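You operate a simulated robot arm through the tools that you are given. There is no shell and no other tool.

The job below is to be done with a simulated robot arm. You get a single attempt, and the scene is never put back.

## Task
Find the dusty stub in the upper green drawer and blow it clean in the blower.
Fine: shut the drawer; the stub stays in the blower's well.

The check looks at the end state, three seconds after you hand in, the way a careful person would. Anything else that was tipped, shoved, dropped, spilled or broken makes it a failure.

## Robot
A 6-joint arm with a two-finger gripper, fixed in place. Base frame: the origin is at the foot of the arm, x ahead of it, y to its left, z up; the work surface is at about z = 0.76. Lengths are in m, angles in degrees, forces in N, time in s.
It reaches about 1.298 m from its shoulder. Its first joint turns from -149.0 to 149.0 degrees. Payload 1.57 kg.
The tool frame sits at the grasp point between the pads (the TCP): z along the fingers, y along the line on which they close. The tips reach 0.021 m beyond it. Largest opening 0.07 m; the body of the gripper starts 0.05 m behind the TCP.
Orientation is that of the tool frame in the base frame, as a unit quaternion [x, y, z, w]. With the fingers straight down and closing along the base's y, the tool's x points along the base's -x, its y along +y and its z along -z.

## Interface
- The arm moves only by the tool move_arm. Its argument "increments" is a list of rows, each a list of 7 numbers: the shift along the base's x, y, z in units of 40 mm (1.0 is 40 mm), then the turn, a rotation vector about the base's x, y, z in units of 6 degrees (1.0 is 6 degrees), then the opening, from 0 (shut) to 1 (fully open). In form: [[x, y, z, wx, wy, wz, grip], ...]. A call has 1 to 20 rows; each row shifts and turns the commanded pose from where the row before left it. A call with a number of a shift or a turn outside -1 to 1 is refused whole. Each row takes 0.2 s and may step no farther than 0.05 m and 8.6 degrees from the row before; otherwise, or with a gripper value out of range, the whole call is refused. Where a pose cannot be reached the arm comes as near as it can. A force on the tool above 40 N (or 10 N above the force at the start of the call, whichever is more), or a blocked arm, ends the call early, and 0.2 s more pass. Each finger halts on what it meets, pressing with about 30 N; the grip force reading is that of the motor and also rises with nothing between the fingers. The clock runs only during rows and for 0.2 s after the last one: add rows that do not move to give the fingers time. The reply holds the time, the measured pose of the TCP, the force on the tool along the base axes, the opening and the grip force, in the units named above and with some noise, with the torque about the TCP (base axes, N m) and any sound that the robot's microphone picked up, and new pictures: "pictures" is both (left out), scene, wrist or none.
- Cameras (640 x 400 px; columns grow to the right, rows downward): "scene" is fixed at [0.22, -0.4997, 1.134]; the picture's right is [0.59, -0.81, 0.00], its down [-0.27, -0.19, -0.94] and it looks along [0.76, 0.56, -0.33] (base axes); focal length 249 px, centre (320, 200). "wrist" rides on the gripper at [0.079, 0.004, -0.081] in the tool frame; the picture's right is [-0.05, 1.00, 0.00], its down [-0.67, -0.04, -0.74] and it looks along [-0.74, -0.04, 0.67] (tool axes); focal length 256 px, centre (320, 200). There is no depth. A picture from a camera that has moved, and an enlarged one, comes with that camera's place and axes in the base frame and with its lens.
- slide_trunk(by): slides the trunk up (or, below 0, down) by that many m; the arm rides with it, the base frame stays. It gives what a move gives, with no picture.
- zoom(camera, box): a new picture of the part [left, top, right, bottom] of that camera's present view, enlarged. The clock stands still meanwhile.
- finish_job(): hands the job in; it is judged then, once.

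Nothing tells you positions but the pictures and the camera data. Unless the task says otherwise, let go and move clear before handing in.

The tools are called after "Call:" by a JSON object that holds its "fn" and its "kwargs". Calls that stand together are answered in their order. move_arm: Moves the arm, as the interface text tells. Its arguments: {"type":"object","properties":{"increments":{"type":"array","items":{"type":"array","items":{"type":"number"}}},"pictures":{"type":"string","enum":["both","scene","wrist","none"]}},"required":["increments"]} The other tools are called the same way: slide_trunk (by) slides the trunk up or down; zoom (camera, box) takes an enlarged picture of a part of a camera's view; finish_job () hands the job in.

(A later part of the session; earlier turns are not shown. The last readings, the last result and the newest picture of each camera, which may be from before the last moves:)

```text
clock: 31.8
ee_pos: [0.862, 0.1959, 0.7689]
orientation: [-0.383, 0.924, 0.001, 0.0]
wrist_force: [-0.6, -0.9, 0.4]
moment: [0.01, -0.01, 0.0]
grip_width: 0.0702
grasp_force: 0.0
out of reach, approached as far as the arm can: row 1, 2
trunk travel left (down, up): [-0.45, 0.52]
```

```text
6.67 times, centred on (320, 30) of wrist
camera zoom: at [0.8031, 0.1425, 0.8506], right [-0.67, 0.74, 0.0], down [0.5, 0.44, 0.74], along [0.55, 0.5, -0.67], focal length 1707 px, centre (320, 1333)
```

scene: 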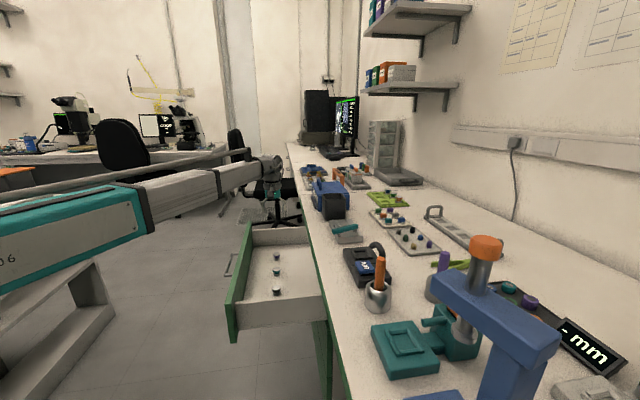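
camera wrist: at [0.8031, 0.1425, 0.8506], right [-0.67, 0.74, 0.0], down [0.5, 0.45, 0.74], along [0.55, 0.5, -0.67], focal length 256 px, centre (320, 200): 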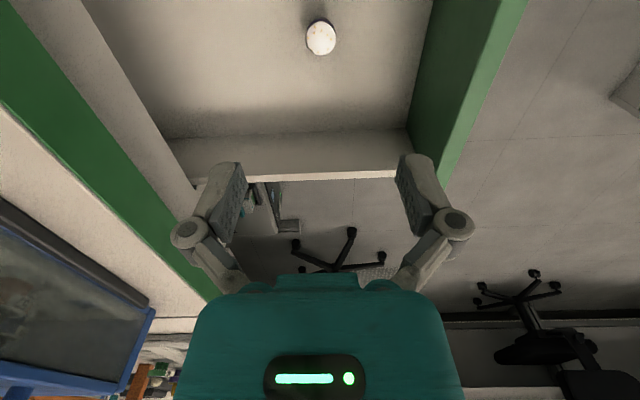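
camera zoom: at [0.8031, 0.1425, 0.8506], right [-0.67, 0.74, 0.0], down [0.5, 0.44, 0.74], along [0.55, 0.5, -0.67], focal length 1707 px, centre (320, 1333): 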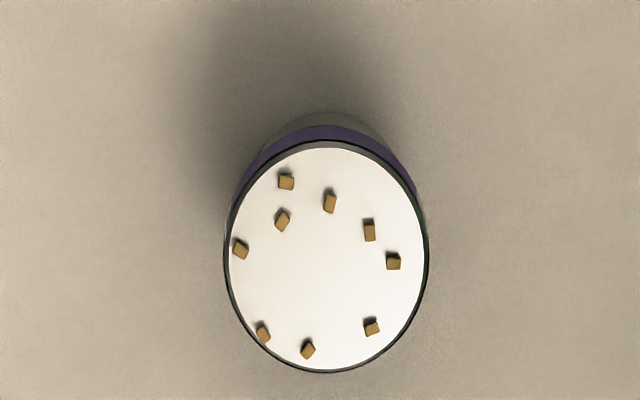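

The alignment is within about 1 mm. I lower the trunk by 0.13, then look again.

Call:
{"fn": "slide_trunk", "kwargs": {"by": -0.13}}

Call:
{"fn": "move_arm", "kwargs": {"increments": [[0, 0, 0, 0, 0, 0, 1]]}}

Call:
{"fn": "zoom", "kwargs": {"camera": "wrist", "box": [224, 40, 416, 160]}}

Call:
{"fn": "zoom", "kwargs": {"camera": "scene", "box": [230, 190, 330, 290]}}

```text
clock: 33.4
ee_pos: [0.8612, 0.1952, 0.638]
orientation: [-0.383, 0.924, 0.001, -0.001]
wrist_force: [0.1, 0.1, 0.8]
moment: [0.03, 0.01, 0.04]
grip_width: 0.07
grasp_force: 0.0
trunk travel left (down, up): [-0.32, 0.65]
```

```text
clock: 33.8
ee_pos: [0.8622, 0.1953, 0.6381]
orientation: [-0.383, 0.924, 0.001, 0.0]
wrist_force: [0.9, -1.1, -0.4]
moment: [0.01, 0.0, 0.01]
grip_width: 0.07
grasp_force: 0.0
trunk travel left (down, up): [-0.32, 0.65]
camera wrist: at [0.8031, 0.1425, 0.7206], right [-0.67, 0.74, 0.0], down [0.5, 0.45, 0.74], along [0.55, 0.5, -0.67], focal length 256 px, centre (320, 200)
```

scene: 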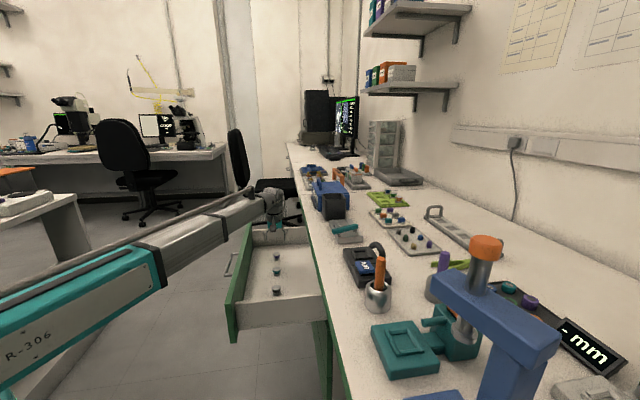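
wrist: 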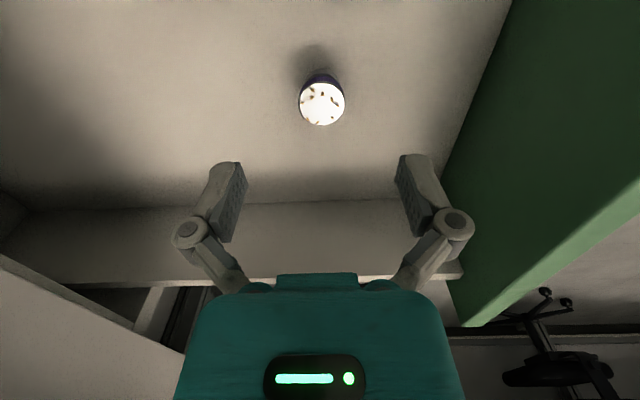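

```text
3.33 times, centred on (320, 100) of wrist
camera zoom: at [0.8031, 0.1425, 0.7206], right [-0.67, 0.74, 0.0], down [0.5, 0.45, 0.74], along [0.55, 0.5, -0.67], focal length 853 px, centre (320, 533)
```

zoom: 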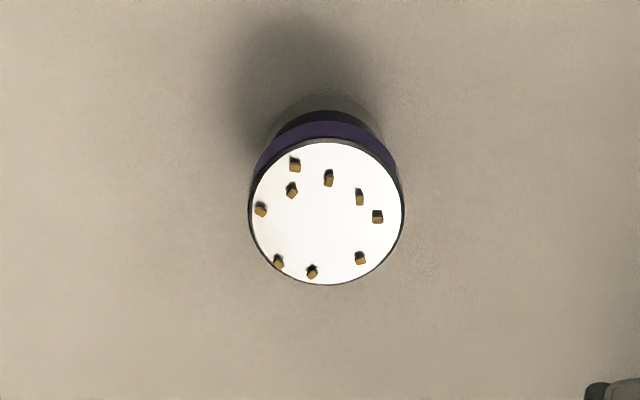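

```text
4.00 times, centred on (280, 240) of scene
camera zoom: at [0.22, -0.4997, 1.134], right [0.59, -0.81, 0.0], down [-0.27, -0.19, -0.94], along [0.76, 0.56, -0.33], focal length 995 px, centre (480, 40)
```

zoom: 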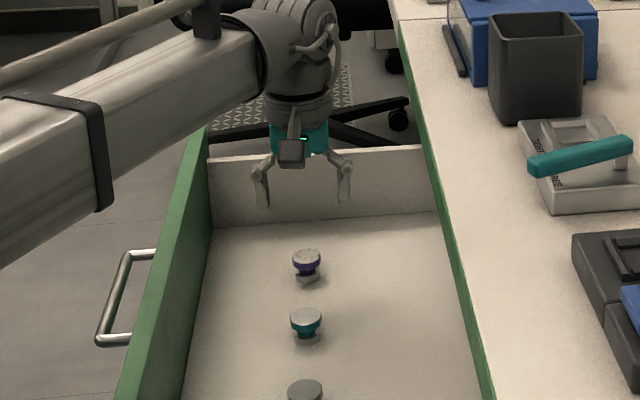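

The cap top is at z≈0.5665, with the TCP centred to about 1 mm. I make the small correction and lower in two steps, watching the boom's clearance over the drawer front.

Call:
{"fn": "move_arm", "kwargs": {"increments": [[-0.02, 0.02, 0, 0, 0, 0, 1]], "pictures": "none"}}

Call:
{"fn": "slide_trunk", "kwargs": {"by": -0.04}}

Call:
{"fn": "zoom", "kwargs": {"camera": "wrist", "box": [200, 60, 440, 210]}}

Call:
{"fn": "zoom", "kwargs": {"camera": "scene", "box": [190, 180, 330, 300]}}

```text
clock: 34.2
ee_pos: [0.8607, 0.1965, 0.6392]
orientation: [-0.382, 0.924, 0.001, 0.0]
wrist_force: [0.5, -1.1, -0.2]
moment: [0.01, 0.0, 0.03]
grip_width: 0.0699
grasp_force: 0.1
trunk travel left (down, up): [-0.32, 0.65]
```

```text
clock: 35.0
ee_pos: [0.8613, 0.1967, 0.5996]
orientation: [-0.383, 0.924, 0.0, 0.001]
wrist_force: [0.0, 0.2, -0.2]
moment: [0.02, -0.01, 0.03]
grip_width: 0.0699
grasp_force: 0.0
trunk travel left (down, up): [-0.28, 0.69]
```

```text
2.67 times, centred on (320, 135) of wrist
camera zoom: at [0.8025, 0.1433, 0.6805], right [-0.67, 0.74, 0.0], down [0.5, 0.44, 0.74], along [0.55, 0.5, -0.67], focal length 683 px, centre (320, 373)
```

zoom: 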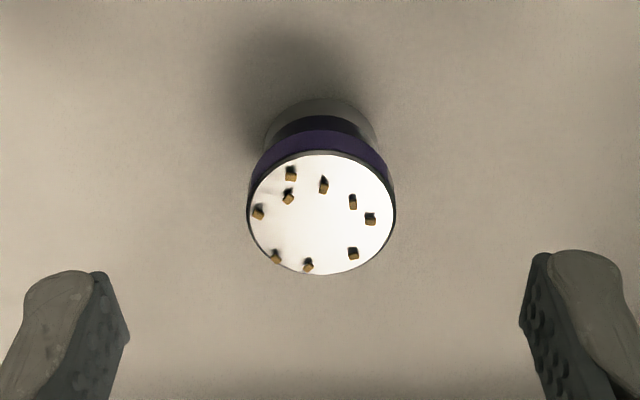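

```text
3.33 times, centred on (260, 240) of scene
camera zoom: at [0.22, -0.4997, 1.134], right [0.59, -0.81, 0.0], down [-0.27, -0.19, -0.94], along [0.76, 0.56, -0.33], focal length 829 px, centre (520, 67)
```

zoom: 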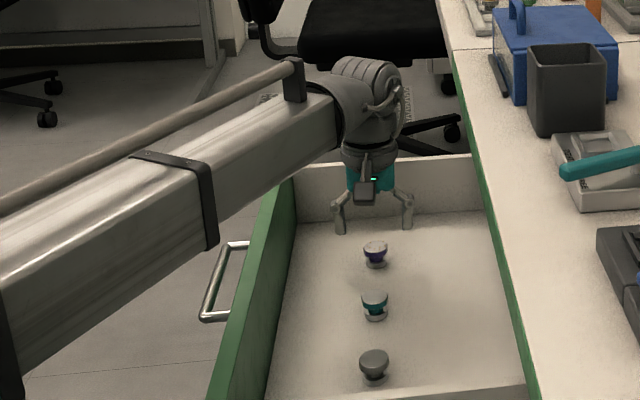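

The boom's underside is still well above the drawer front (about 0.715 against 0.66). I lower the final 23 mm to grip height.

Call:
{"fn": "slide_trunk", "kwargs": {"by": -0.0235}}

Call:
{"fn": "zoom", "kwargs": {"camera": "wrist", "box": [200, 90, 440, 240]}}

Call:
{"fn": "zoom", "kwargs": {"camera": "scene", "box": [255, 225, 311, 260]}}

```text
clock: 35.7
ee_pos: [0.8609, 0.1962, 0.5751]
orientation: [-0.383, 0.924, 0.0, 0.0]
wrist_force: [-1.0, 0.1, -0.4]
moment: [0.0, 0.02, 0.04]
grip_width: 0.07
grasp_force: 0.1
trunk travel left (down, up): [-0.257, 0.713]
```

```text
2.67 times, centred on (320, 165) of wrist
camera zoom: at [0.8025, 0.1433, 0.657], right [-0.67, 0.74, 0.0], down [0.5, 0.45, 0.74], along [0.55, 0.5, -0.67], focal length 683 px, centre (320, 293)
```

zoom: 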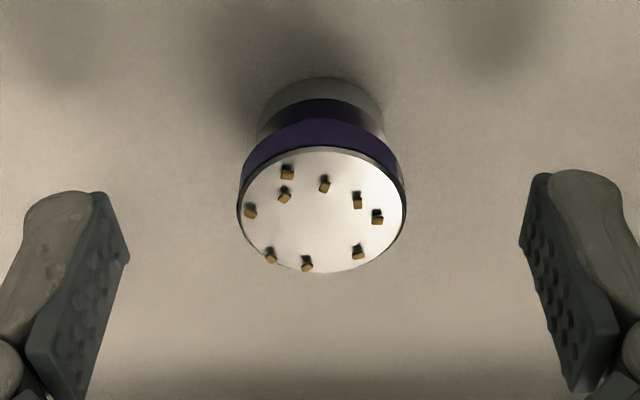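

```text
11.43 times, centred on (283, 242) of scene
camera zoom: at [0.22, -0.4997, 1.134], right [0.59, -0.81, 0.0], down [-0.27, -0.19, -0.94], along [0.76, 0.56, -0.33], focal length 2843 px, centre (743, -286)
```

zoom: 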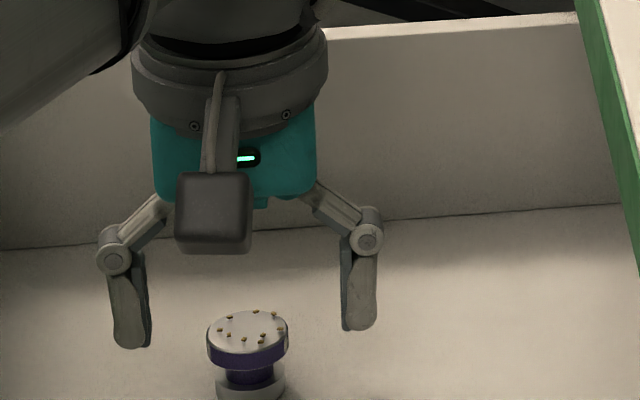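

The TCP is 1 cm above the cap top, and the tips swing down as the fingers close, which suits the cap rim. I lower 2 mm more and close on the stub.

Call:
{"fn": "slide_trunk", "kwargs": {"by": -0.002}}

Call:
{"fn": "move_arm", "kwargs": {"increments": [[0, 0, 0, 0, 0, 0, 0.6], [0, 0, 0, 0, 0, 0, 0.5], [0, 0, 0, 0, 0, 0, 0.5], [0, 0, 0, 0, 0, 0, 0.5]], "pictures": "wrist"}}

Call:
{"fn": "zoom", "kwargs": {"camera": "wrist", "box": [240, 110, 400, 210]}}

Call:
{"fn": "zoom", "kwargs": {"camera": "scene", "box": [255, 225, 311, 260]}}

```text
clock: 36.2
ee_pos: [0.8616, 0.1965, 0.5731]
orientation: [-0.383, 0.924, 0.0, 0.0]
wrist_force: [-0.1, 0.7, -0.6]
moment: [0.0, -0.01, 0.01]
grip_width: 0.07
grasp_force: 0.2
trunk travel left (down, up): [-0.255, 0.715]
```

```text
clock: 37.2
ee_pos: [0.861, 0.1955, 0.5724]
orientation: [-0.382, 0.924, 0.001, 0.001]
wrist_force: [-0.2, 0.6, 0.0]
moment: [-0.04, 0.0, 0.0]
grip_width: 0.0354
grasp_force: 0.1
trunk travel left (down, up): [-0.255, 0.715]
camera wrist: at [0.8025, 0.1433, 0.6551], right [-0.67, 0.74, 0.0], down [0.5, 0.44, 0.74], along [0.55, 0.5, -0.67], focal length 256 px, centre (320, 200)
```

wrist: 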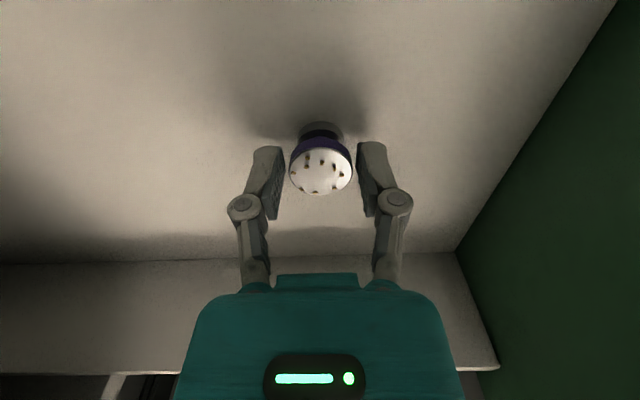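

```text
4.00 times, centred on (320, 160) of wrist
camera zoom: at [0.8025, 0.1433, 0.6551], right [-0.67, 0.74, 0.0], down [0.5, 0.44, 0.74], along [0.55, 0.5, -0.67], focal length 1024 px, centre (320, 360)
```

zoom: 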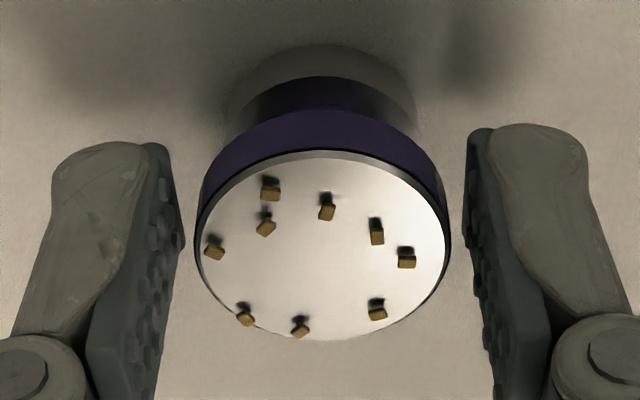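

```text
11.43 times, centred on (283, 242) of scene
camera zoom: at [0.22, -0.4997, 1.134], right [0.59, -0.81, 0.0], down [-0.27, -0.19, -0.94], along [0.76, 0.56, -0.33], focal length 2843 px, centre (743, -286)
```

zoom: 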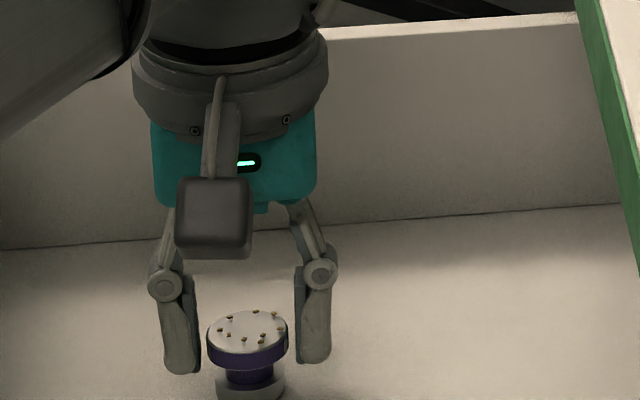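

The stub is centred between the pads, with the tips just below the cap's rim. Closing fully.

Call:
{"fn": "move_arm", "kwargs": {"increments": [[0, 0, 0, 0, 0, 0, 0.4], [0, 0, 0, 0, 0, 0, 0.2], [0, 0, 0, 0, 0, 0, 0], [0, 0, 0, 0, 0, 0, 0]], "pictures": "wrist"}}

Call:
{"fn": "zoom", "kwargs": {"camera": "wrist", "box": [240, 110, 400, 210]}}

Call:
{"fn": "zoom", "kwargs": {"camera": "scene", "box": [255, 225, 311, 260]}}

```text
clock: 38.2
ee_pos: [0.8608, 0.1965, 0.5745]
orientation: [-0.382, 0.924, 0.001, 0.0]
wrist_force: [0.1, 0.5, 1.1]
moment: [0.01, -0.02, 0.0]
grip_width: 0.0281
grasp_force: 30.2
trunk travel left (down, up): [-0.255, 0.715]
camera wrist: at [0.8025, 0.1433, 0.6552], right [-0.67, 0.74, 0.0], down [0.5, 0.44, 0.74], along [0.55, 0.5, -0.67], focal length 256 px, centre (320, 200)
```

wrist: 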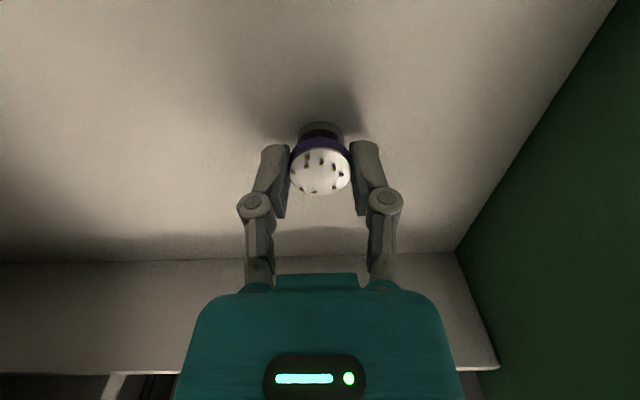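

```text
4.00 times, centred on (320, 160) of wrist
camera zoom: at [0.8025, 0.1433, 0.6552], right [-0.67, 0.74, 0.0], down [0.5, 0.44, 0.74], along [0.55, 0.5, -0.67], focal length 1024 px, centre (320, 360)
```

zoom: 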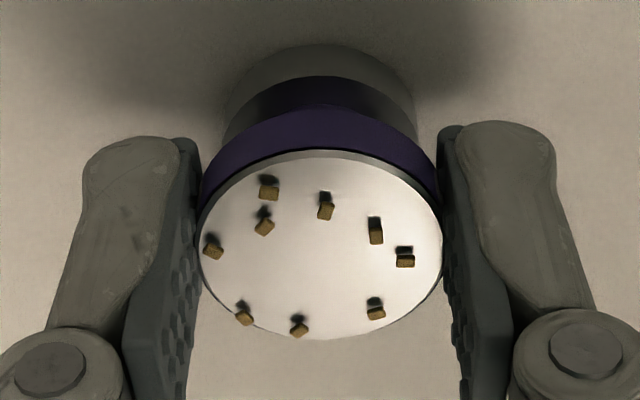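

```text
11.43 times, centred on (283, 242) of scene
camera zoom: at [0.22, -0.4997, 1.134], right [0.59, -0.81, 0.0], down [-0.27, -0.19, -0.94], along [0.76, 0.56, -0.33], focal length 2843 px, centre (743, -286)
```

zoom: 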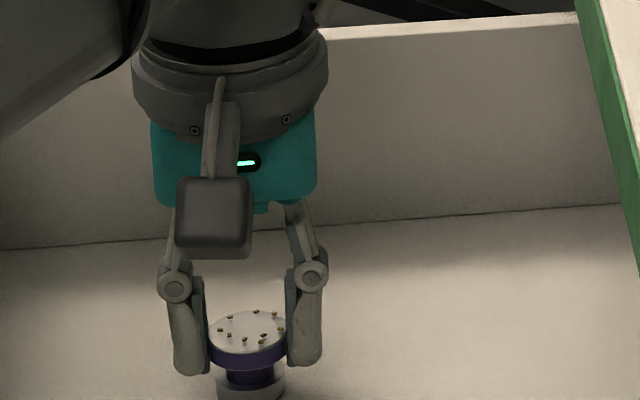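

The stub is gripped (28 mm, 30 N). I lift straight up with the trunk and confirm the hold.

Call:
{"fn": "slide_trunk", "kwargs": {"by": 0.04}}

Call:
{"fn": "zoom", "kwargs": {"camera": "scene", "box": [251, 215, 315, 255]}}

Call:
{"fn": "zoom", "kwargs": {"camera": "wrist", "box": [240, 110, 400, 210]}}

```text
clock: 39.1
ee_pos: [0.8614, 0.1956, 0.6143]
orientation: [-0.382, 0.924, 0.001, 0.0]
wrist_force: [0.2, 0.3, -0.4]
moment: [-0.01, 0.0, -0.03]
grip_width: 0.0282
grasp_force: 30.0
trunk travel left (down, up): [-0.295, 0.675]
```

```text
10.00 times, centred on (283, 235) of scene
camera zoom: at [0.22, -0.4997, 1.134], right [0.59, -0.81, 0.0], down [-0.27, -0.19, -0.94], along [0.76, 0.56, -0.33], focal length 2488 px, centre (690, -150)
```

zoom: 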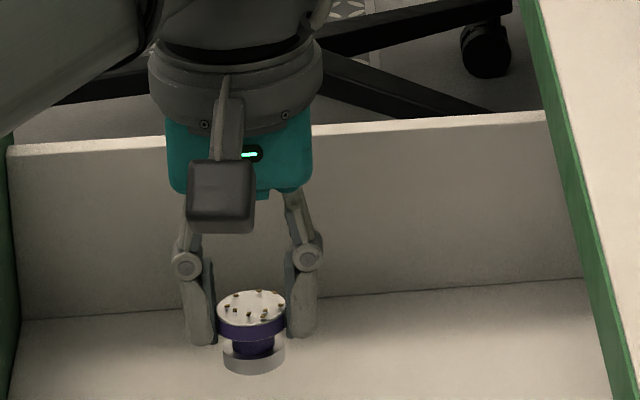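

```text
4.00 times, centred on (320, 160) of wrist
camera zoom: at [0.8026, 0.1433, 0.6951], right [-0.67, 0.74, 0.0], down [0.5, 0.44, 0.74], along [0.55, 0.5, -0.67], focal length 1024 px, centre (320, 360)
```

zoom: 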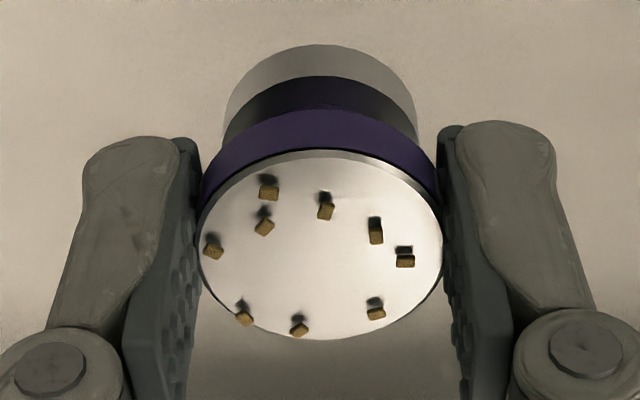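

The stub is held cleanly, dust included. I raise the trunk well above the bench items before moving sideways.

Call:
{"fn": "slide_trunk", "kwargs": {"by": 0.37}}

Call:
{"fn": "move_arm", "kwargs": {"increments": [[-0.2625, -0.9, 0, 0, 0, 0, 0], [-0.2625, -0.9, 0, 0, 0, 0, 0], [-0.2625, -0.9, 0, 0, 0, 0, 0], [-0.2625, -0.9, 0, 0, 0, 0, 0], [-0.2625, -0.9, 0, 0, 0, 0, 0], [-0.2625, -0.9, 0, 0, 0, 0, 0], [-0.2625, -0.9, 0, 0, 0, 0, 0], [-0.2625, -0.9, 0, 0, 0, 0, 0]]}}

```text
clock: 42.6
ee_pos: [0.8611, 0.1958, 0.9833]
orientation: [-0.382, 0.924, 0.001, 0.0]
wrist_force: [-0.5, -0.1, 0.0]
moment: [-0.06, -0.01, -0.03]
grip_width: 0.0276
grasp_force: 30.2
trunk travel left (down, up): [-0.665, 0.305]
```

```text
clock: 44.4
ee_pos: [0.7751, -0.0898, 0.9836]
orientation: [-0.382, 0.924, 0.001, -0.001]
wrist_force: [-0.2, 0.2, -0.5]
moment: [-0.05, 0.03, 0.0]
grip_width: 0.028
grasp_force: 30.1
trunk travel left (down, up): [-0.665, 0.305]
camera wrist: at [0.7172, -0.1435, 1.0651], right [-0.67, 0.74, 0.0], down [0.5, 0.44, 0.74], along [0.55, 0.5, -0.67], focal length 256 px, centre (320, 200)
```

scene: 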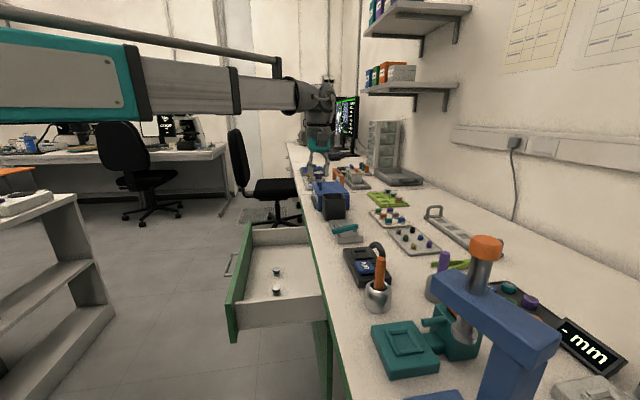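
wrist: 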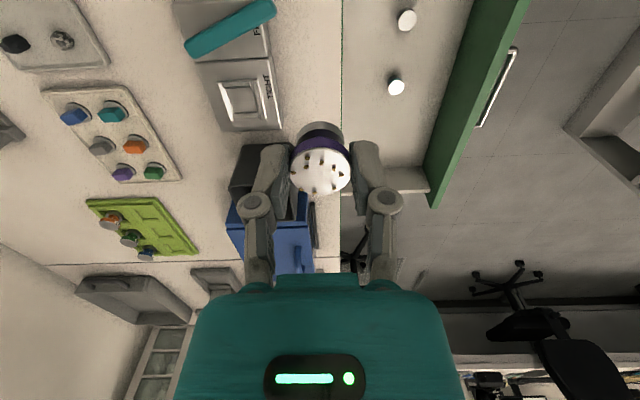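

The stub is steady. I continue to above the blower's well.

Call:
{"fn": "move_arm", "kwargs": {"increments": [[-0.2, -0.8, 0, 0, 0, 0, 0], [-0.2, -0.8, 0, 0, 0, 0, 0], [-0.2, -0.8, 0, 0, 0, 0, 0], [-0.2, -0.8, 0, 0, 0, 0, 0], [-0.2, -0.8, 0, 0, 0, 0, 0]]}}

Call:
{"fn": "zoom", "kwargs": {"camera": "wrist", "box": [220, 0, 420, 125]}}

Call:
{"fn": "zoom", "kwargs": {"camera": "scene", "box": [330, 180, 410, 300]}}

```text
clock: 45.6
ee_pos: [0.7359, -0.2504, 0.9831]
orientation: [-0.383, 0.924, 0.001, 0.0]
wrist_force: [0.1, 0.0, -0.5]
moment: [0.03, -0.01, 0.01]
grip_width: 0.0281
grasp_force: 29.9
trunk travel left (down, up): [-0.665, 0.305]
camera wrist: at [0.6772, -0.3039, 1.0651], right [-0.67, 0.74, 0.0], down [0.5, 0.45, 0.74], along [0.55, 0.5, -0.67], focal length 256 px, centre (320, 200)
```

scene: 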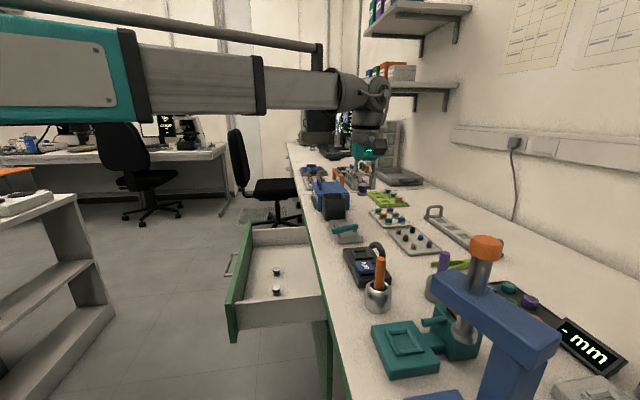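
wrist: 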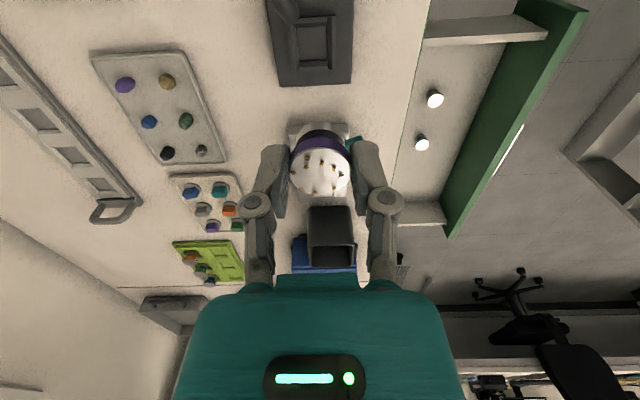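

```text
3.20 times, centred on (320, 62) of wrist
camera zoom: at [0.6772, -0.3039, 1.0651], right [-0.67, 0.74, 0.0], down [0.5, 0.45, 0.74], along [0.55, 0.5, -0.67], focal length 819 px, centre (320, 640)
```

zoom: 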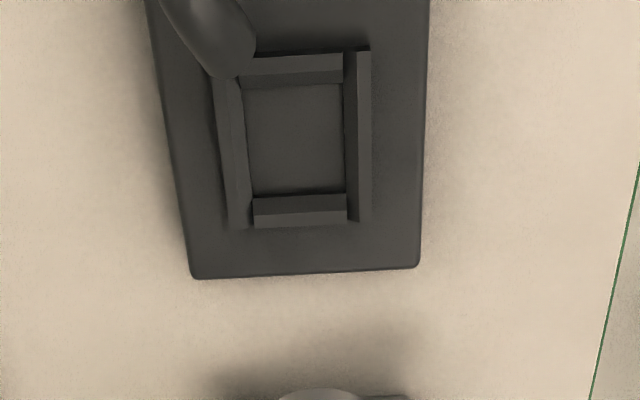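

```text
3.33 times, centred on (370, 240) of scene
camera zoom: at [0.22, -0.4997, 1.134], right [0.59, -0.81, 0.0], down [-0.27, -0.19, -0.94], along [0.76, 0.56, -0.33], focal length 829 px, centre (153, 67)
```

zoom: 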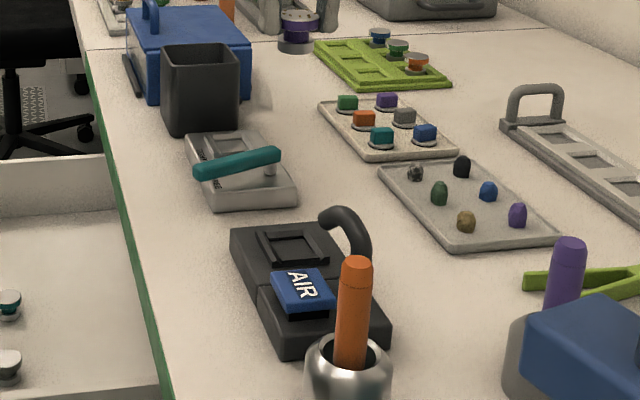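

I'm above the blower and can see the well (a square frame) and the curved nozzle at its inner corner. I need exact heights, so I zoom in on the blower.

Call:
{"fn": "zoom", "kwargs": {"camera": "scene", "box": [338, 238, 394, 273]}}

Call:
{"fn": "zoom", "kwargs": {"camera": "scene", "box": [346, 242, 378, 262]}}

Call:
{"fn": "zoom", "kwargs": {"camera": "wrist", "box": [264, 0, 360, 60]}}

```text
11.43 times, centred on (366, 256) of scene
camera zoom: at [0.22, -0.4997, 1.134], right [0.59, -0.81, 0.0], down [-0.27, -0.19, -0.94], along [0.76, 0.56, -0.33], focal length 2843 px, centre (-206, -434)
```

zoom: 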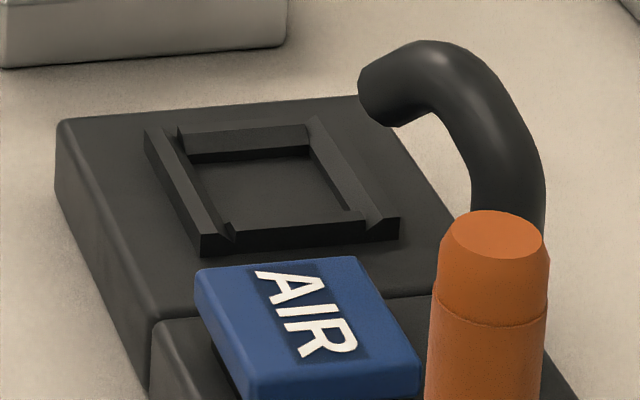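

```text
16.00 times, centred on (362, 252) of scene
camera zoom: at [0.22, -0.4997, 1.134], right [0.59, -0.81, 0.0], down [-0.27, -0.19, -0.94], along [0.76, 0.56, -0.33], focal length 3980 px, centre (-352, -632)
```

zoom: 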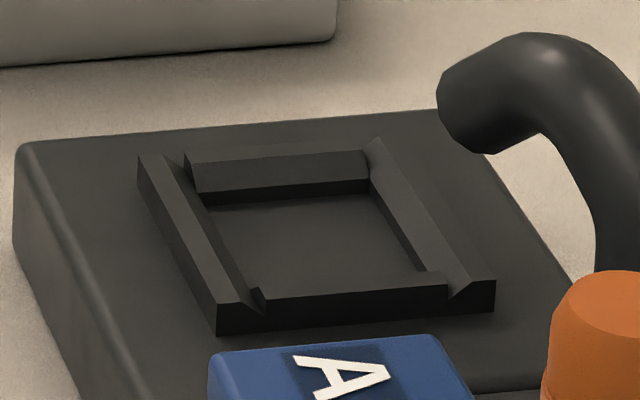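

```text
6.67 times, centred on (312, 30) of wrist
camera zoom: at [0.6772, -0.3039, 1.0651], right [-0.67, 0.74, 0.0], down [0.5, 0.45, 0.74], along [0.55, 0.5, -0.67], focal length 1707 px, centre (373, 1333)
```

zoom: 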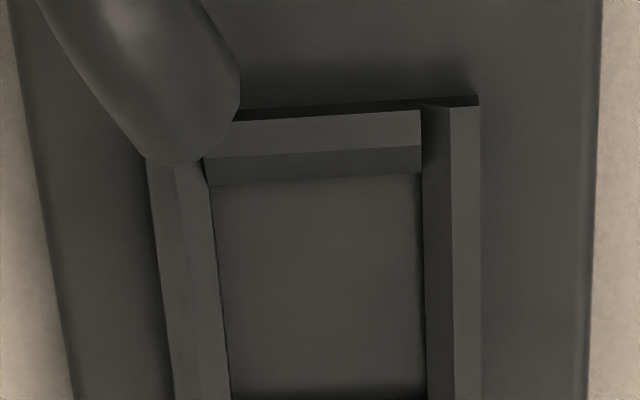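

By triangulation the well centre is at (0.745, -0.253) with its floor at z≈0.782, a frame about 5 mm high and a 30 mm chamfered opening. The nozzle mouth is about 31 mm to the -s side, clear of the fingers. I correct the position and lower part way.

Call:
{"fn": "move_arm", "kwargs": {"increments": [[0.2225, -0.055, 0, 0, 0, 0, 0]], "pictures": "none"}}

Call:
{"fn": "slide_trunk", "kwargs": {"by": -0.1}}

Call:
{"fn": "move_arm", "kwargs": {"increments": [[0, 0, 0, 0, 0, 0, 0]]}}

Call:
{"fn": "zoom", "kwargs": {"camera": "wrist", "box": [240, 50, 400, 150]}}

Call:
{"fn": "zoom", "kwargs": {"camera": "scene", "box": [330, 195, 410, 265]}}

```text
clock: 46.0
ee_pos: [0.7452, -0.2526, 0.9835]
orientation: [-0.383, 0.924, 0.0, 0.0]
wrist_force: [-1.0, 0.2, 0.0]
moment: [0.01, -0.02, 0.0]
grip_width: 0.0279
grasp_force: 29.8
trunk travel left (down, up): [-0.665, 0.305]
```

```text
clock: 47.4
ee_pos: [0.7452, -0.2538, 0.882]
orientation: [-0.382, 0.924, 0.001, 0.0]
wrist_force: [0.4, -0.2, -1.1]
moment: [0.01, -0.02, -0.01]
grip_width: 0.0282
grasp_force: 29.7
trunk travel left (down, up): [-0.565, 0.405]
```

```text
clock: 47.8
ee_pos: [0.7452, -0.2537, 0.8841]
orientation: [-0.384, 0.924, 0.001, 0.0]
wrist_force: [-0.4, 0.5, -1.0]
moment: [0.01, 0.02, -0.01]
grip_width: 0.028
grasp_force: 30.2
trunk travel left (down, up): [-0.565, 0.405]
camera wrist: at [0.6865, -0.3057, 0.9651], right [-0.67, 0.74, 0.0], down [0.5, 0.44, 0.74], along [0.55, 0.5, -0.67], focal length 256 px, centre (320, 200)
```

scene: 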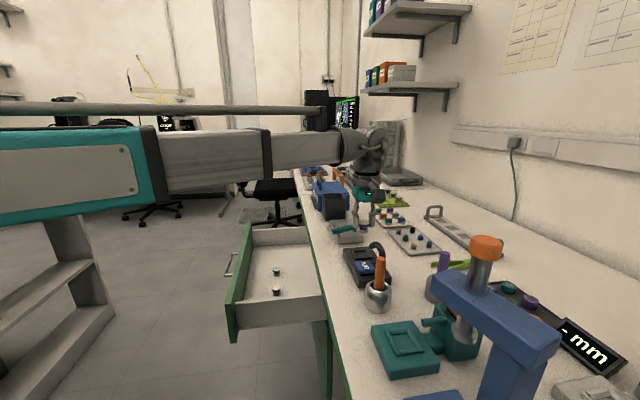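
wrist: 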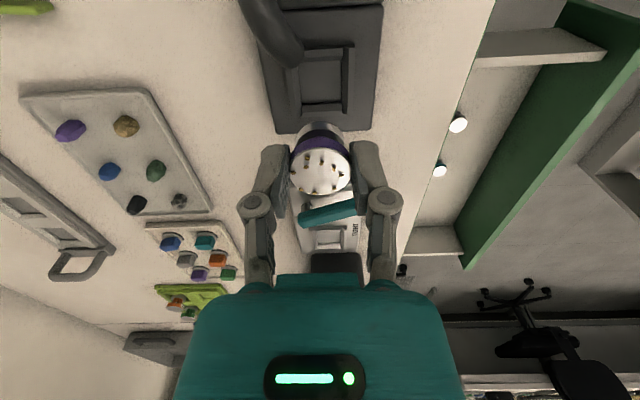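

```text
4.00 times, centred on (320, 100) of wrist
camera zoom: at [0.6865, -0.3057, 0.9651], right [-0.67, 0.74, 0.0], down [0.5, 0.44, 0.74], along [0.55, 0.5, -0.67], focal length 1024 px, centre (320, 600)
```

zoom: 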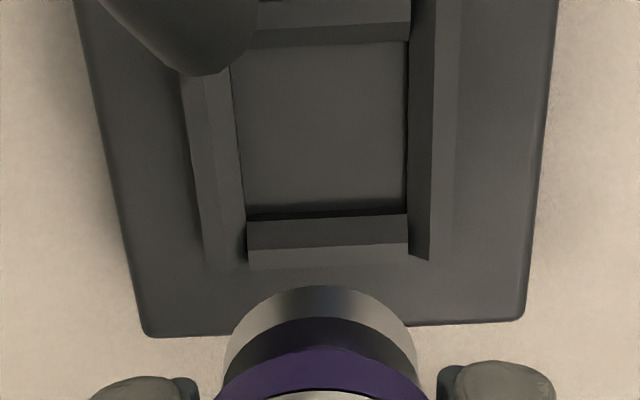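

```text
5.71 times, centred on (370, 230) of scene
camera zoom: at [0.22, -0.4997, 1.134], right [0.59, -0.81, 0.0], down [-0.27, -0.19, -0.94], along [0.76, 0.56, -0.33], focal length 1422 px, centre (34, 29)
```

zoom: 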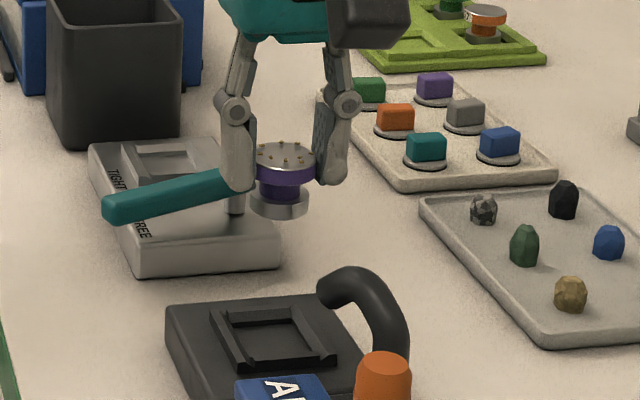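

The well centre and TCP agree to within 1 mm. I lower most of the way, leaving about 14 mm, and check from the side.

Call:
{"fn": "slide_trunk", "kwargs": {"by": -0.055}}

Call:
{"fn": "zoom", "kwargs": {"camera": "scene", "box": [338, 222, 402, 262]}}

Call:
{"fn": "zoom", "kwargs": {"camera": "wrist", "box": [240, 50, 400, 150]}}

```text
clock: 48.7
ee_pos: [0.7437, -0.2525, 0.8286]
orientation: [-0.382, 0.924, 0.001, 0.0]
wrist_force: [-0.5, 0.5, 0.2]
moment: [-0.02, 0.01, -0.02]
grip_width: 0.0279
grasp_force: 29.8
trunk travel left (down, up): [-0.51, 0.46]
```

```text
10.00 times, centred on (370, 242) of scene
camera zoom: at [0.22, -0.4997, 1.134], right [0.59, -0.81, 0.0], down [-0.27, -0.19, -0.94], along [0.76, 0.56, -0.33], focal length 2488 px, centre (-180, -220)
```

zoom: 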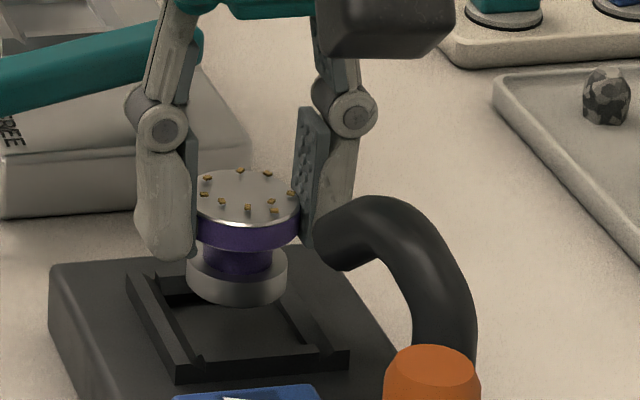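

```text
4.00 times, centred on (320, 100) of wrist
camera zoom: at [0.6865, -0.3057, 0.9101], right [-0.67, 0.74, 0.0], down [0.5, 0.44, 0.74], along [0.55, 0.5, -0.67], focal length 1024 px, centre (320, 600)
```

zoom: 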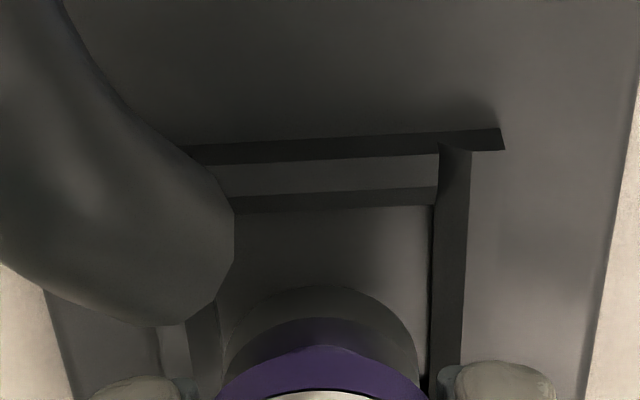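

The side view puts the stub's base about 15 mm above the well floor, with the fingers clear of the nozzle. I lower another 12 mm.

Call:
{"fn": "slide_trunk", "kwargs": {"by": -0.012}}

Call:
{"fn": "zoom", "kwargs": {"camera": "scene", "box": [338, 222, 402, 262]}}

Call:
{"fn": "zoom", "kwargs": {"camera": "scene", "box": [346, 238, 378, 258]}}

Call:
{"fn": "zoom", "kwargs": {"camera": "wrist", "box": [240, 90, 400, 190]}}

```text
clock: 49.3
ee_pos: [0.7439, -0.2537, 0.8165]
orientation: [-0.383, 0.924, 0.001, 0.0]
wrist_force: [-2.2, -1.2, -0.1]
moment: [-0.05, 0.04, 0.01]
grip_width: 0.0279
grasp_force: 30.1
trunk travel left (down, up): [-0.498, 0.472]
```

```text
10.00 times, centred on (370, 242) of scene
camera zoom: at [0.22, -0.4997, 1.134], right [0.59, -0.81, 0.0], down [-0.27, -0.19, -0.94], along [0.76, 0.56, -0.33], focal length 2488 px, centre (-180, -220)
```

zoom: 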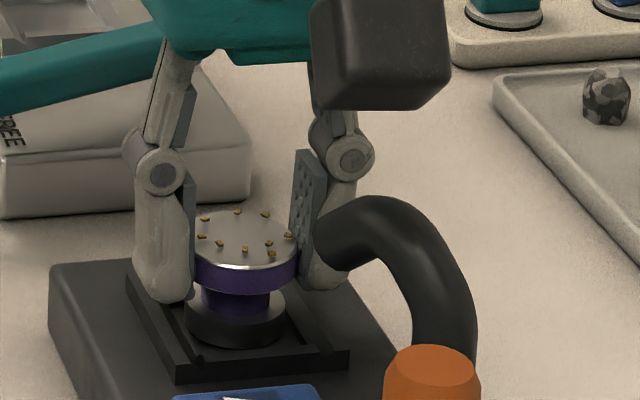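

```text
16.00 times, centred on (362, 248) of scene
camera zoom: at [0.22, -0.4997, 1.134], right [0.59, -0.81, 0.0], down [-0.27, -0.19, -0.94], along [0.76, 0.56, -0.33], focal length 3980 px, centre (-352, -568)
```

zoom: 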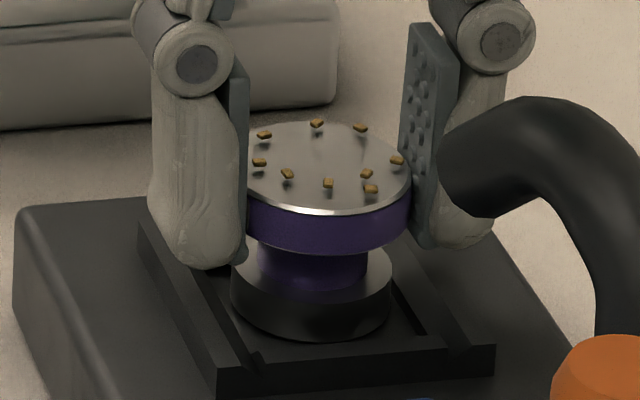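

```text
4.00 times, centred on (320, 140) of wrist
camera zoom: at [0.6862, -0.3059, 0.8981], right [-0.67, 0.74, 0.0], down [0.5, 0.44, 0.74], along [0.55, 0.5, -0.67], focal length 1024 px, centre (320, 440)
```

zoom: 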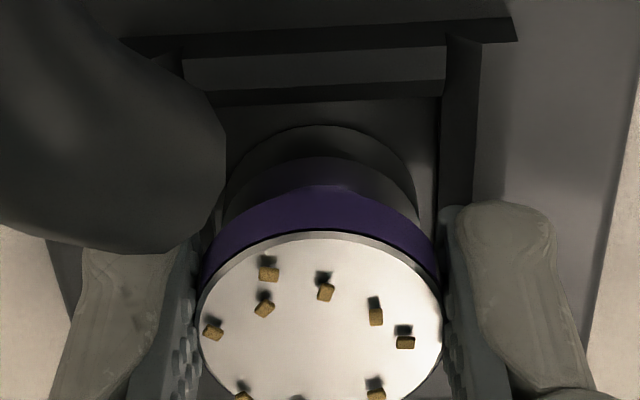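

The base is inside the frame with about 2 mm to go. I creep down a little and watch the force.

Call:
{"fn": "slide_trunk", "kwargs": {"by": -0.0012}}

Call:
{"fn": "move_arm", "kwargs": {"increments": [[0, 0, 0, 0, 0, 0, 0]], "pictures": "none"}}

```text
clock: 49.8
ee_pos: [0.7444, -0.2531, 0.8159]
orientation: [-0.383, 0.924, 0.0, 0.0]
wrist_force: [0.3, -1.1, 12.2]
moment: [-0.09, -0.07, 0.0]
grip_width: 0.0281
grasp_force: 30.3
trunk travel left (down, up): [-0.497, 0.473]
```

```text
clock: 50.2
ee_pos: [0.7441, -0.2537, 0.8163]
orientation: [-0.383, 0.924, 0.001, -0.001]
wrist_force: [1.0, -3.1, 14.3]
moment: [-0.13, -0.07, -0.01]
grip_width: 0.028
grasp_force: 30.4
trunk travel left (down, up): [-0.497, 0.473]
```

There is now about 13 N of vertical contact, centred near the stub axis, so the base looks seated on the floor. A quick visual check before releasing.

Call:
{"fn": "zoom", "kwargs": {"camera": "scene", "box": [346, 238, 378, 258]}}

Call:
{"fn": "zoom", "kwargs": {"camera": "wrist", "box": [240, 90, 400, 190]}}

```text
16.00 times, centred on (362, 248) of scene
camera zoom: at [0.22, -0.4997, 1.134], right [0.59, -0.81, 0.0], down [-0.27, -0.19, -0.94], along [0.76, 0.56, -0.33], focal length 3980 px, centre (-352, -568)
```

zoom: 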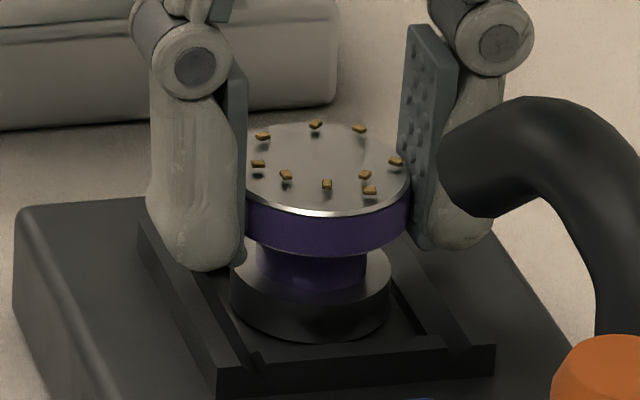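

```text
4.00 times, centred on (320, 140) of wrist
camera zoom: at [0.6859, -0.3058, 0.8977], right [-0.67, 0.74, 0.0], down [0.5, 0.45, 0.75], along [0.55, 0.5, -0.67], focal length 1024 px, centre (320, 440)
```

zoom: 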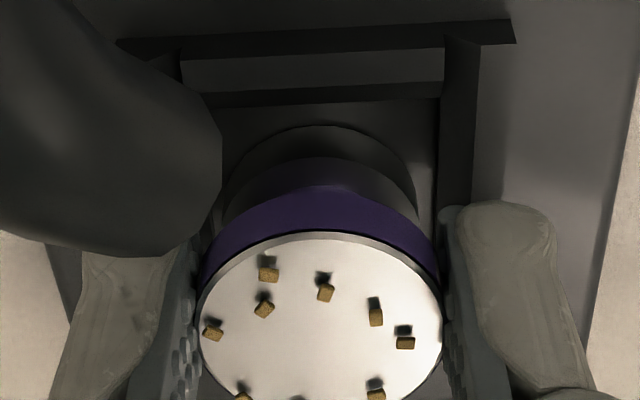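

The base sits inside the frame walls. I open the fingers part way to release it.

Call:
{"fn": "move_arm", "kwargs": {"increments": [[0, 0, 0, 0, 0, 0, 0.5], [0, 0, 0, 0, 0, 0, 0.6], [0, 0, 0, 0, 0, 0, 0.6]], "pictures": "wrist"}}

Call:
{"fn": "zoom", "kwargs": {"camera": "scene", "box": [338, 222, 402, 262]}}

Call:
{"fn": "zoom", "kwargs": {"camera": "wrist", "box": [220, 70, 420, 195]}}

```text
clock: 51.0
ee_pos: [0.7452, -0.2533, 0.8152]
orientation: [-0.382, 0.924, 0.001, 0.0]
wrist_force: [-0.7, 1.0, -0.1]
moment: [0.0, 0.01, -0.02]
grip_width: 0.0421
grasp_force: 0.0
trunk travel left (down, up): [-0.497, 0.473]
camera wrist: at [0.6865, -0.3057, 0.8969], right [-0.67, 0.74, 0.0], down [0.5, 0.44, 0.74], along [0.55, 0.5, -0.67], focal length 256 px, centre (320, 200)
```

wrist: 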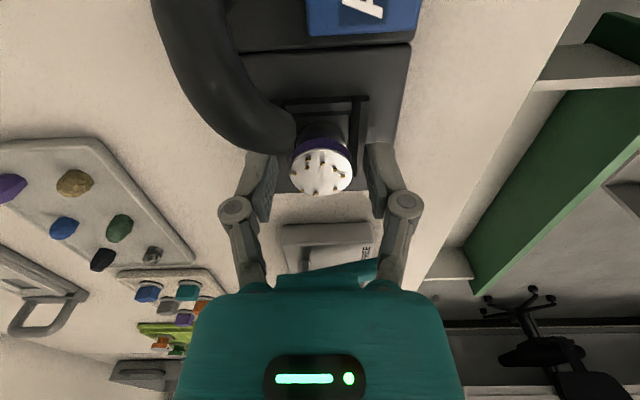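

```text
10.00 times, centred on (370, 242) of scene
camera zoom: at [0.22, -0.4997, 1.134], right [0.59, -0.81, 0.0], down [-0.27, -0.19, -0.94], along [0.76, 0.56, -0.33], focal length 2488 px, centre (-180, -220)
```

zoom: 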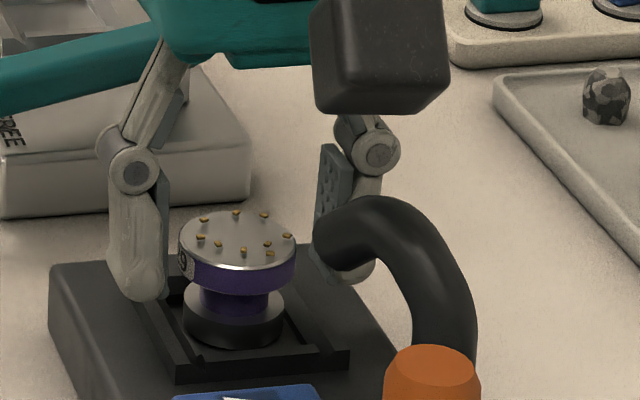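

```text
3.20 times, centred on (320, 132) of wrist
camera zoom: at [0.6865, -0.3057, 0.8969], right [-0.67, 0.74, 0.0], down [0.5, 0.44, 0.74], along [0.55, 0.5, -0.67], focal length 819 px, centre (320, 416)
```

zoom: 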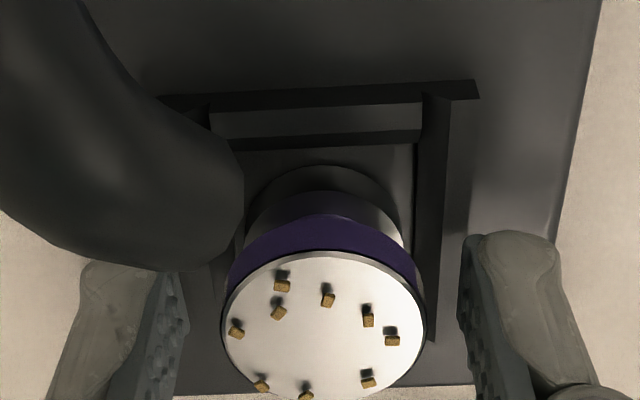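

The stub is released and stands upright in the well. I raise straight up.

Call:
{"fn": "slide_trunk", "kwargs": {"by": 0.12}}

Call:
{"fn": "move_arm", "kwargs": {"increments": [[-0.5, -0.5, 0, 0, 0, 0, 0.6], [-0.6, -0.6, 0, 0, 0, 0, 0.3], [-0.6, -0.6, 0, 0, 0, 0, 0], [0, 0, 0, 0, 0, 0, 0], [0, 0, 0, 0, 0, 0, 0]]}}

Call:
{"fn": "zoom", "kwargs": {"camera": "scene", "box": [342, 235, 398, 270]}}

Call:
{"fn": "zoom", "kwargs": {"camera": "wrist", "box": [220, 0, 420, 125]}}

```text
clock: 52.5
ee_pos: [0.7452, -0.2535, 0.9347]
orientation: [-0.383, 0.924, 0.001, 0.0]
wrist_force: [-0.6, 0.5, -0.6]
moment: [-0.01, 0.02, -0.02]
grip_width: 0.0421
grasp_force: 0.2
trunk travel left (down, up): [-0.617, 0.353]
```

```text
clock: 53.7
ee_pos: [0.6767, -0.3192, 0.9356]
orientation: [-0.383, 0.924, 0.001, 0.0]
wrist_force: [0.3, 0.1, -0.2]
moment: [-0.04, -0.02, 0.01]
grip_width: 0.0002
grasp_force: 28.3
trunk travel left (down, up): [-0.617, 0.353]
camera wrist: at [0.6188, -0.3731, 1.0169], right [-0.67, 0.74, 0.0], down [0.5, 0.45, 0.74], along [0.55, 0.5, -0.67], focal length 256 px, centre (320, 200)
```

scene: 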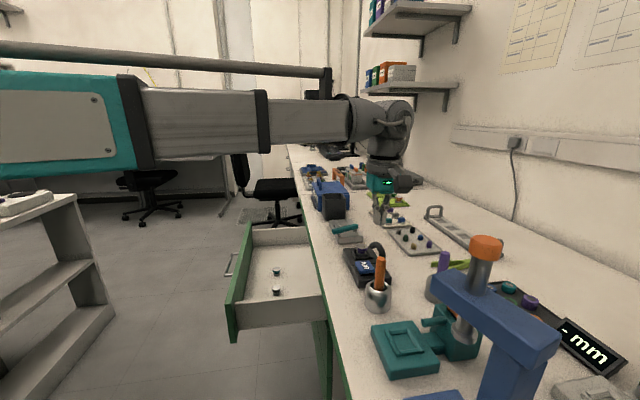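
wrist: 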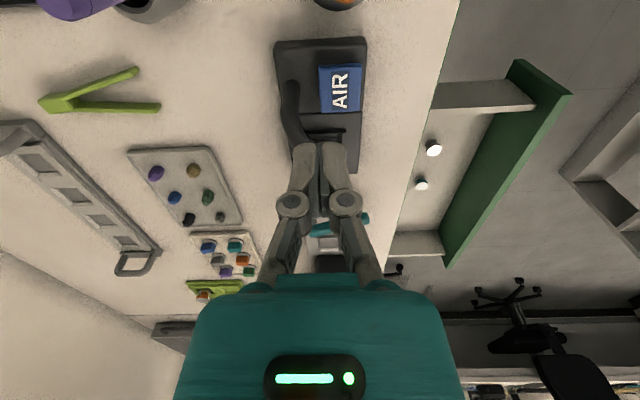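

```text
11.43 times, centred on (370, 252) of scene
camera zoom: at [0.22, -0.4997, 1.134], right [0.59, -0.81, 0.0], down [-0.27, -0.19, -0.94], along [0.76, 0.56, -0.33], focal length 2843 px, centre (-251, -400)
```

zoom: 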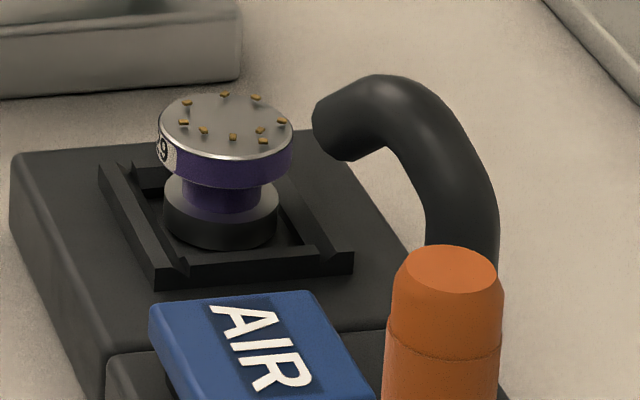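

```text
3.20 times, centred on (320, 62) of wrist
camera zoom: at [0.6188, -0.3731, 1.0169], right [-0.67, 0.74, 0.0], down [0.5, 0.45, 0.74], along [0.55, 0.5, -0.67], focal length 819 px, centre (320, 640)
```

zoom: 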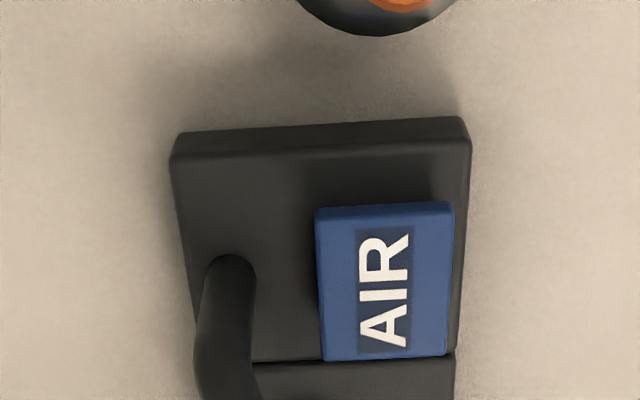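

The stub stands well in the well. The AIR plate's top centre is at about (0.681, -0.292, 0.80). The orange pen (top z≈0.87) stands right under where the wrist camera would sit, so I turn the gripper 90° to put the camera on the bench-front side before pressing.

Call:
{"fn": "move_arm", "kwargs": {"increments": [[0.005, 0.046, 0, 0, 0, -1, 0], [0.005, 0.046, 0, 0, 0, -1, 0], [0.005, 0.046, 0, 0, 0, -1, 0], [0.005, 0.046, 0, 0, 0, -1, 0], [0.005, 0.046, 0, 0, 0, -1, 0], [0.005, 0.046, 0, 0, 0, -1, 0], [0.005, 0.046, 0, 0, 0, -1, 0], [0.005, 0.046, 0, 0, 0, -1, 0], [0.005, 0.046, 0, 0, 0, -1, 0], [0.005, 0.046, 0, 0, 0, -1, 0], [0.005, 0.046, 0, 0, 0, -1, 0], [0.005, 0.046, 0, 0, 0, -1, 0], [0.005, 0.046, 0, 0, 0, -1, 0], [0.005, 0.046, 0, 0, 0, -1, 0], [0.005, 0.046, 0, 0, 0, -1, 0]]}}

Call:
{"fn": "zoom", "kwargs": {"camera": "wrist", "box": [220, 0, 420, 125]}}

```text
clock: 56.9
ee_pos: [0.6811, -0.2946, 0.9352]
orientation: [0.384, 0.923, 0.0, 0.001]
wrist_force: [0.4, -0.3, 0.8]
moment: [0.0, -0.02, 0.0]
grip_width: 0.0
grasp_force: 28.8
trunk travel left (down, up): [-0.617, 0.353]
camera wrist: at [0.6276, -0.2342, 1.0169], right [0.75, 0.67, 0.0], down [0.44, -0.5, 0.74], along [0.5, -0.55, -0.67], focal length 256 px, centre (320, 200)
```

scene: 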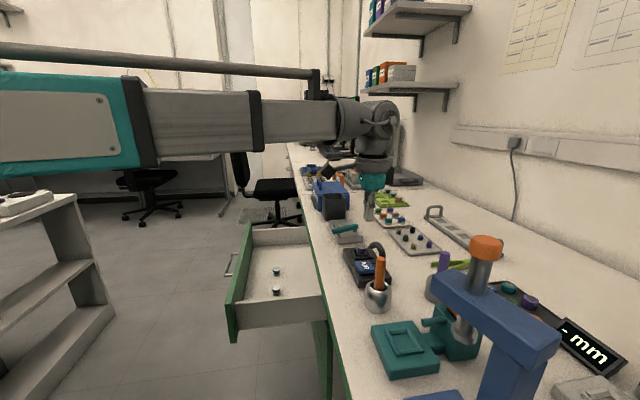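
wrist: 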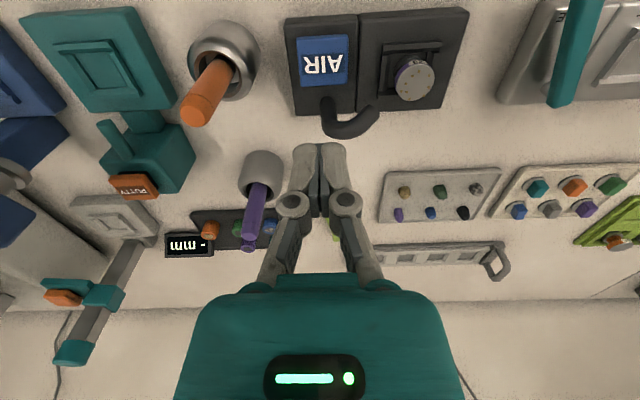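

```text
3.20 times, centred on (320, 62) of wrist
camera zoom: at [0.6276, -0.2342, 1.0169], right [0.75, 0.67, 0.0], down [0.44, -0.5, 0.74], along [0.5, -0.55, -0.67], focal length 819 px, centre (320, 640)
```

zoom: 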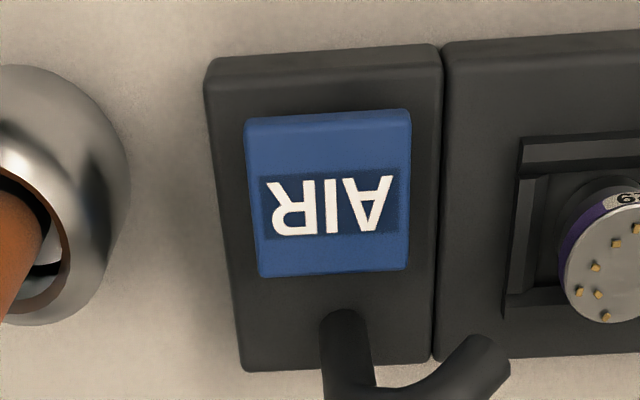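

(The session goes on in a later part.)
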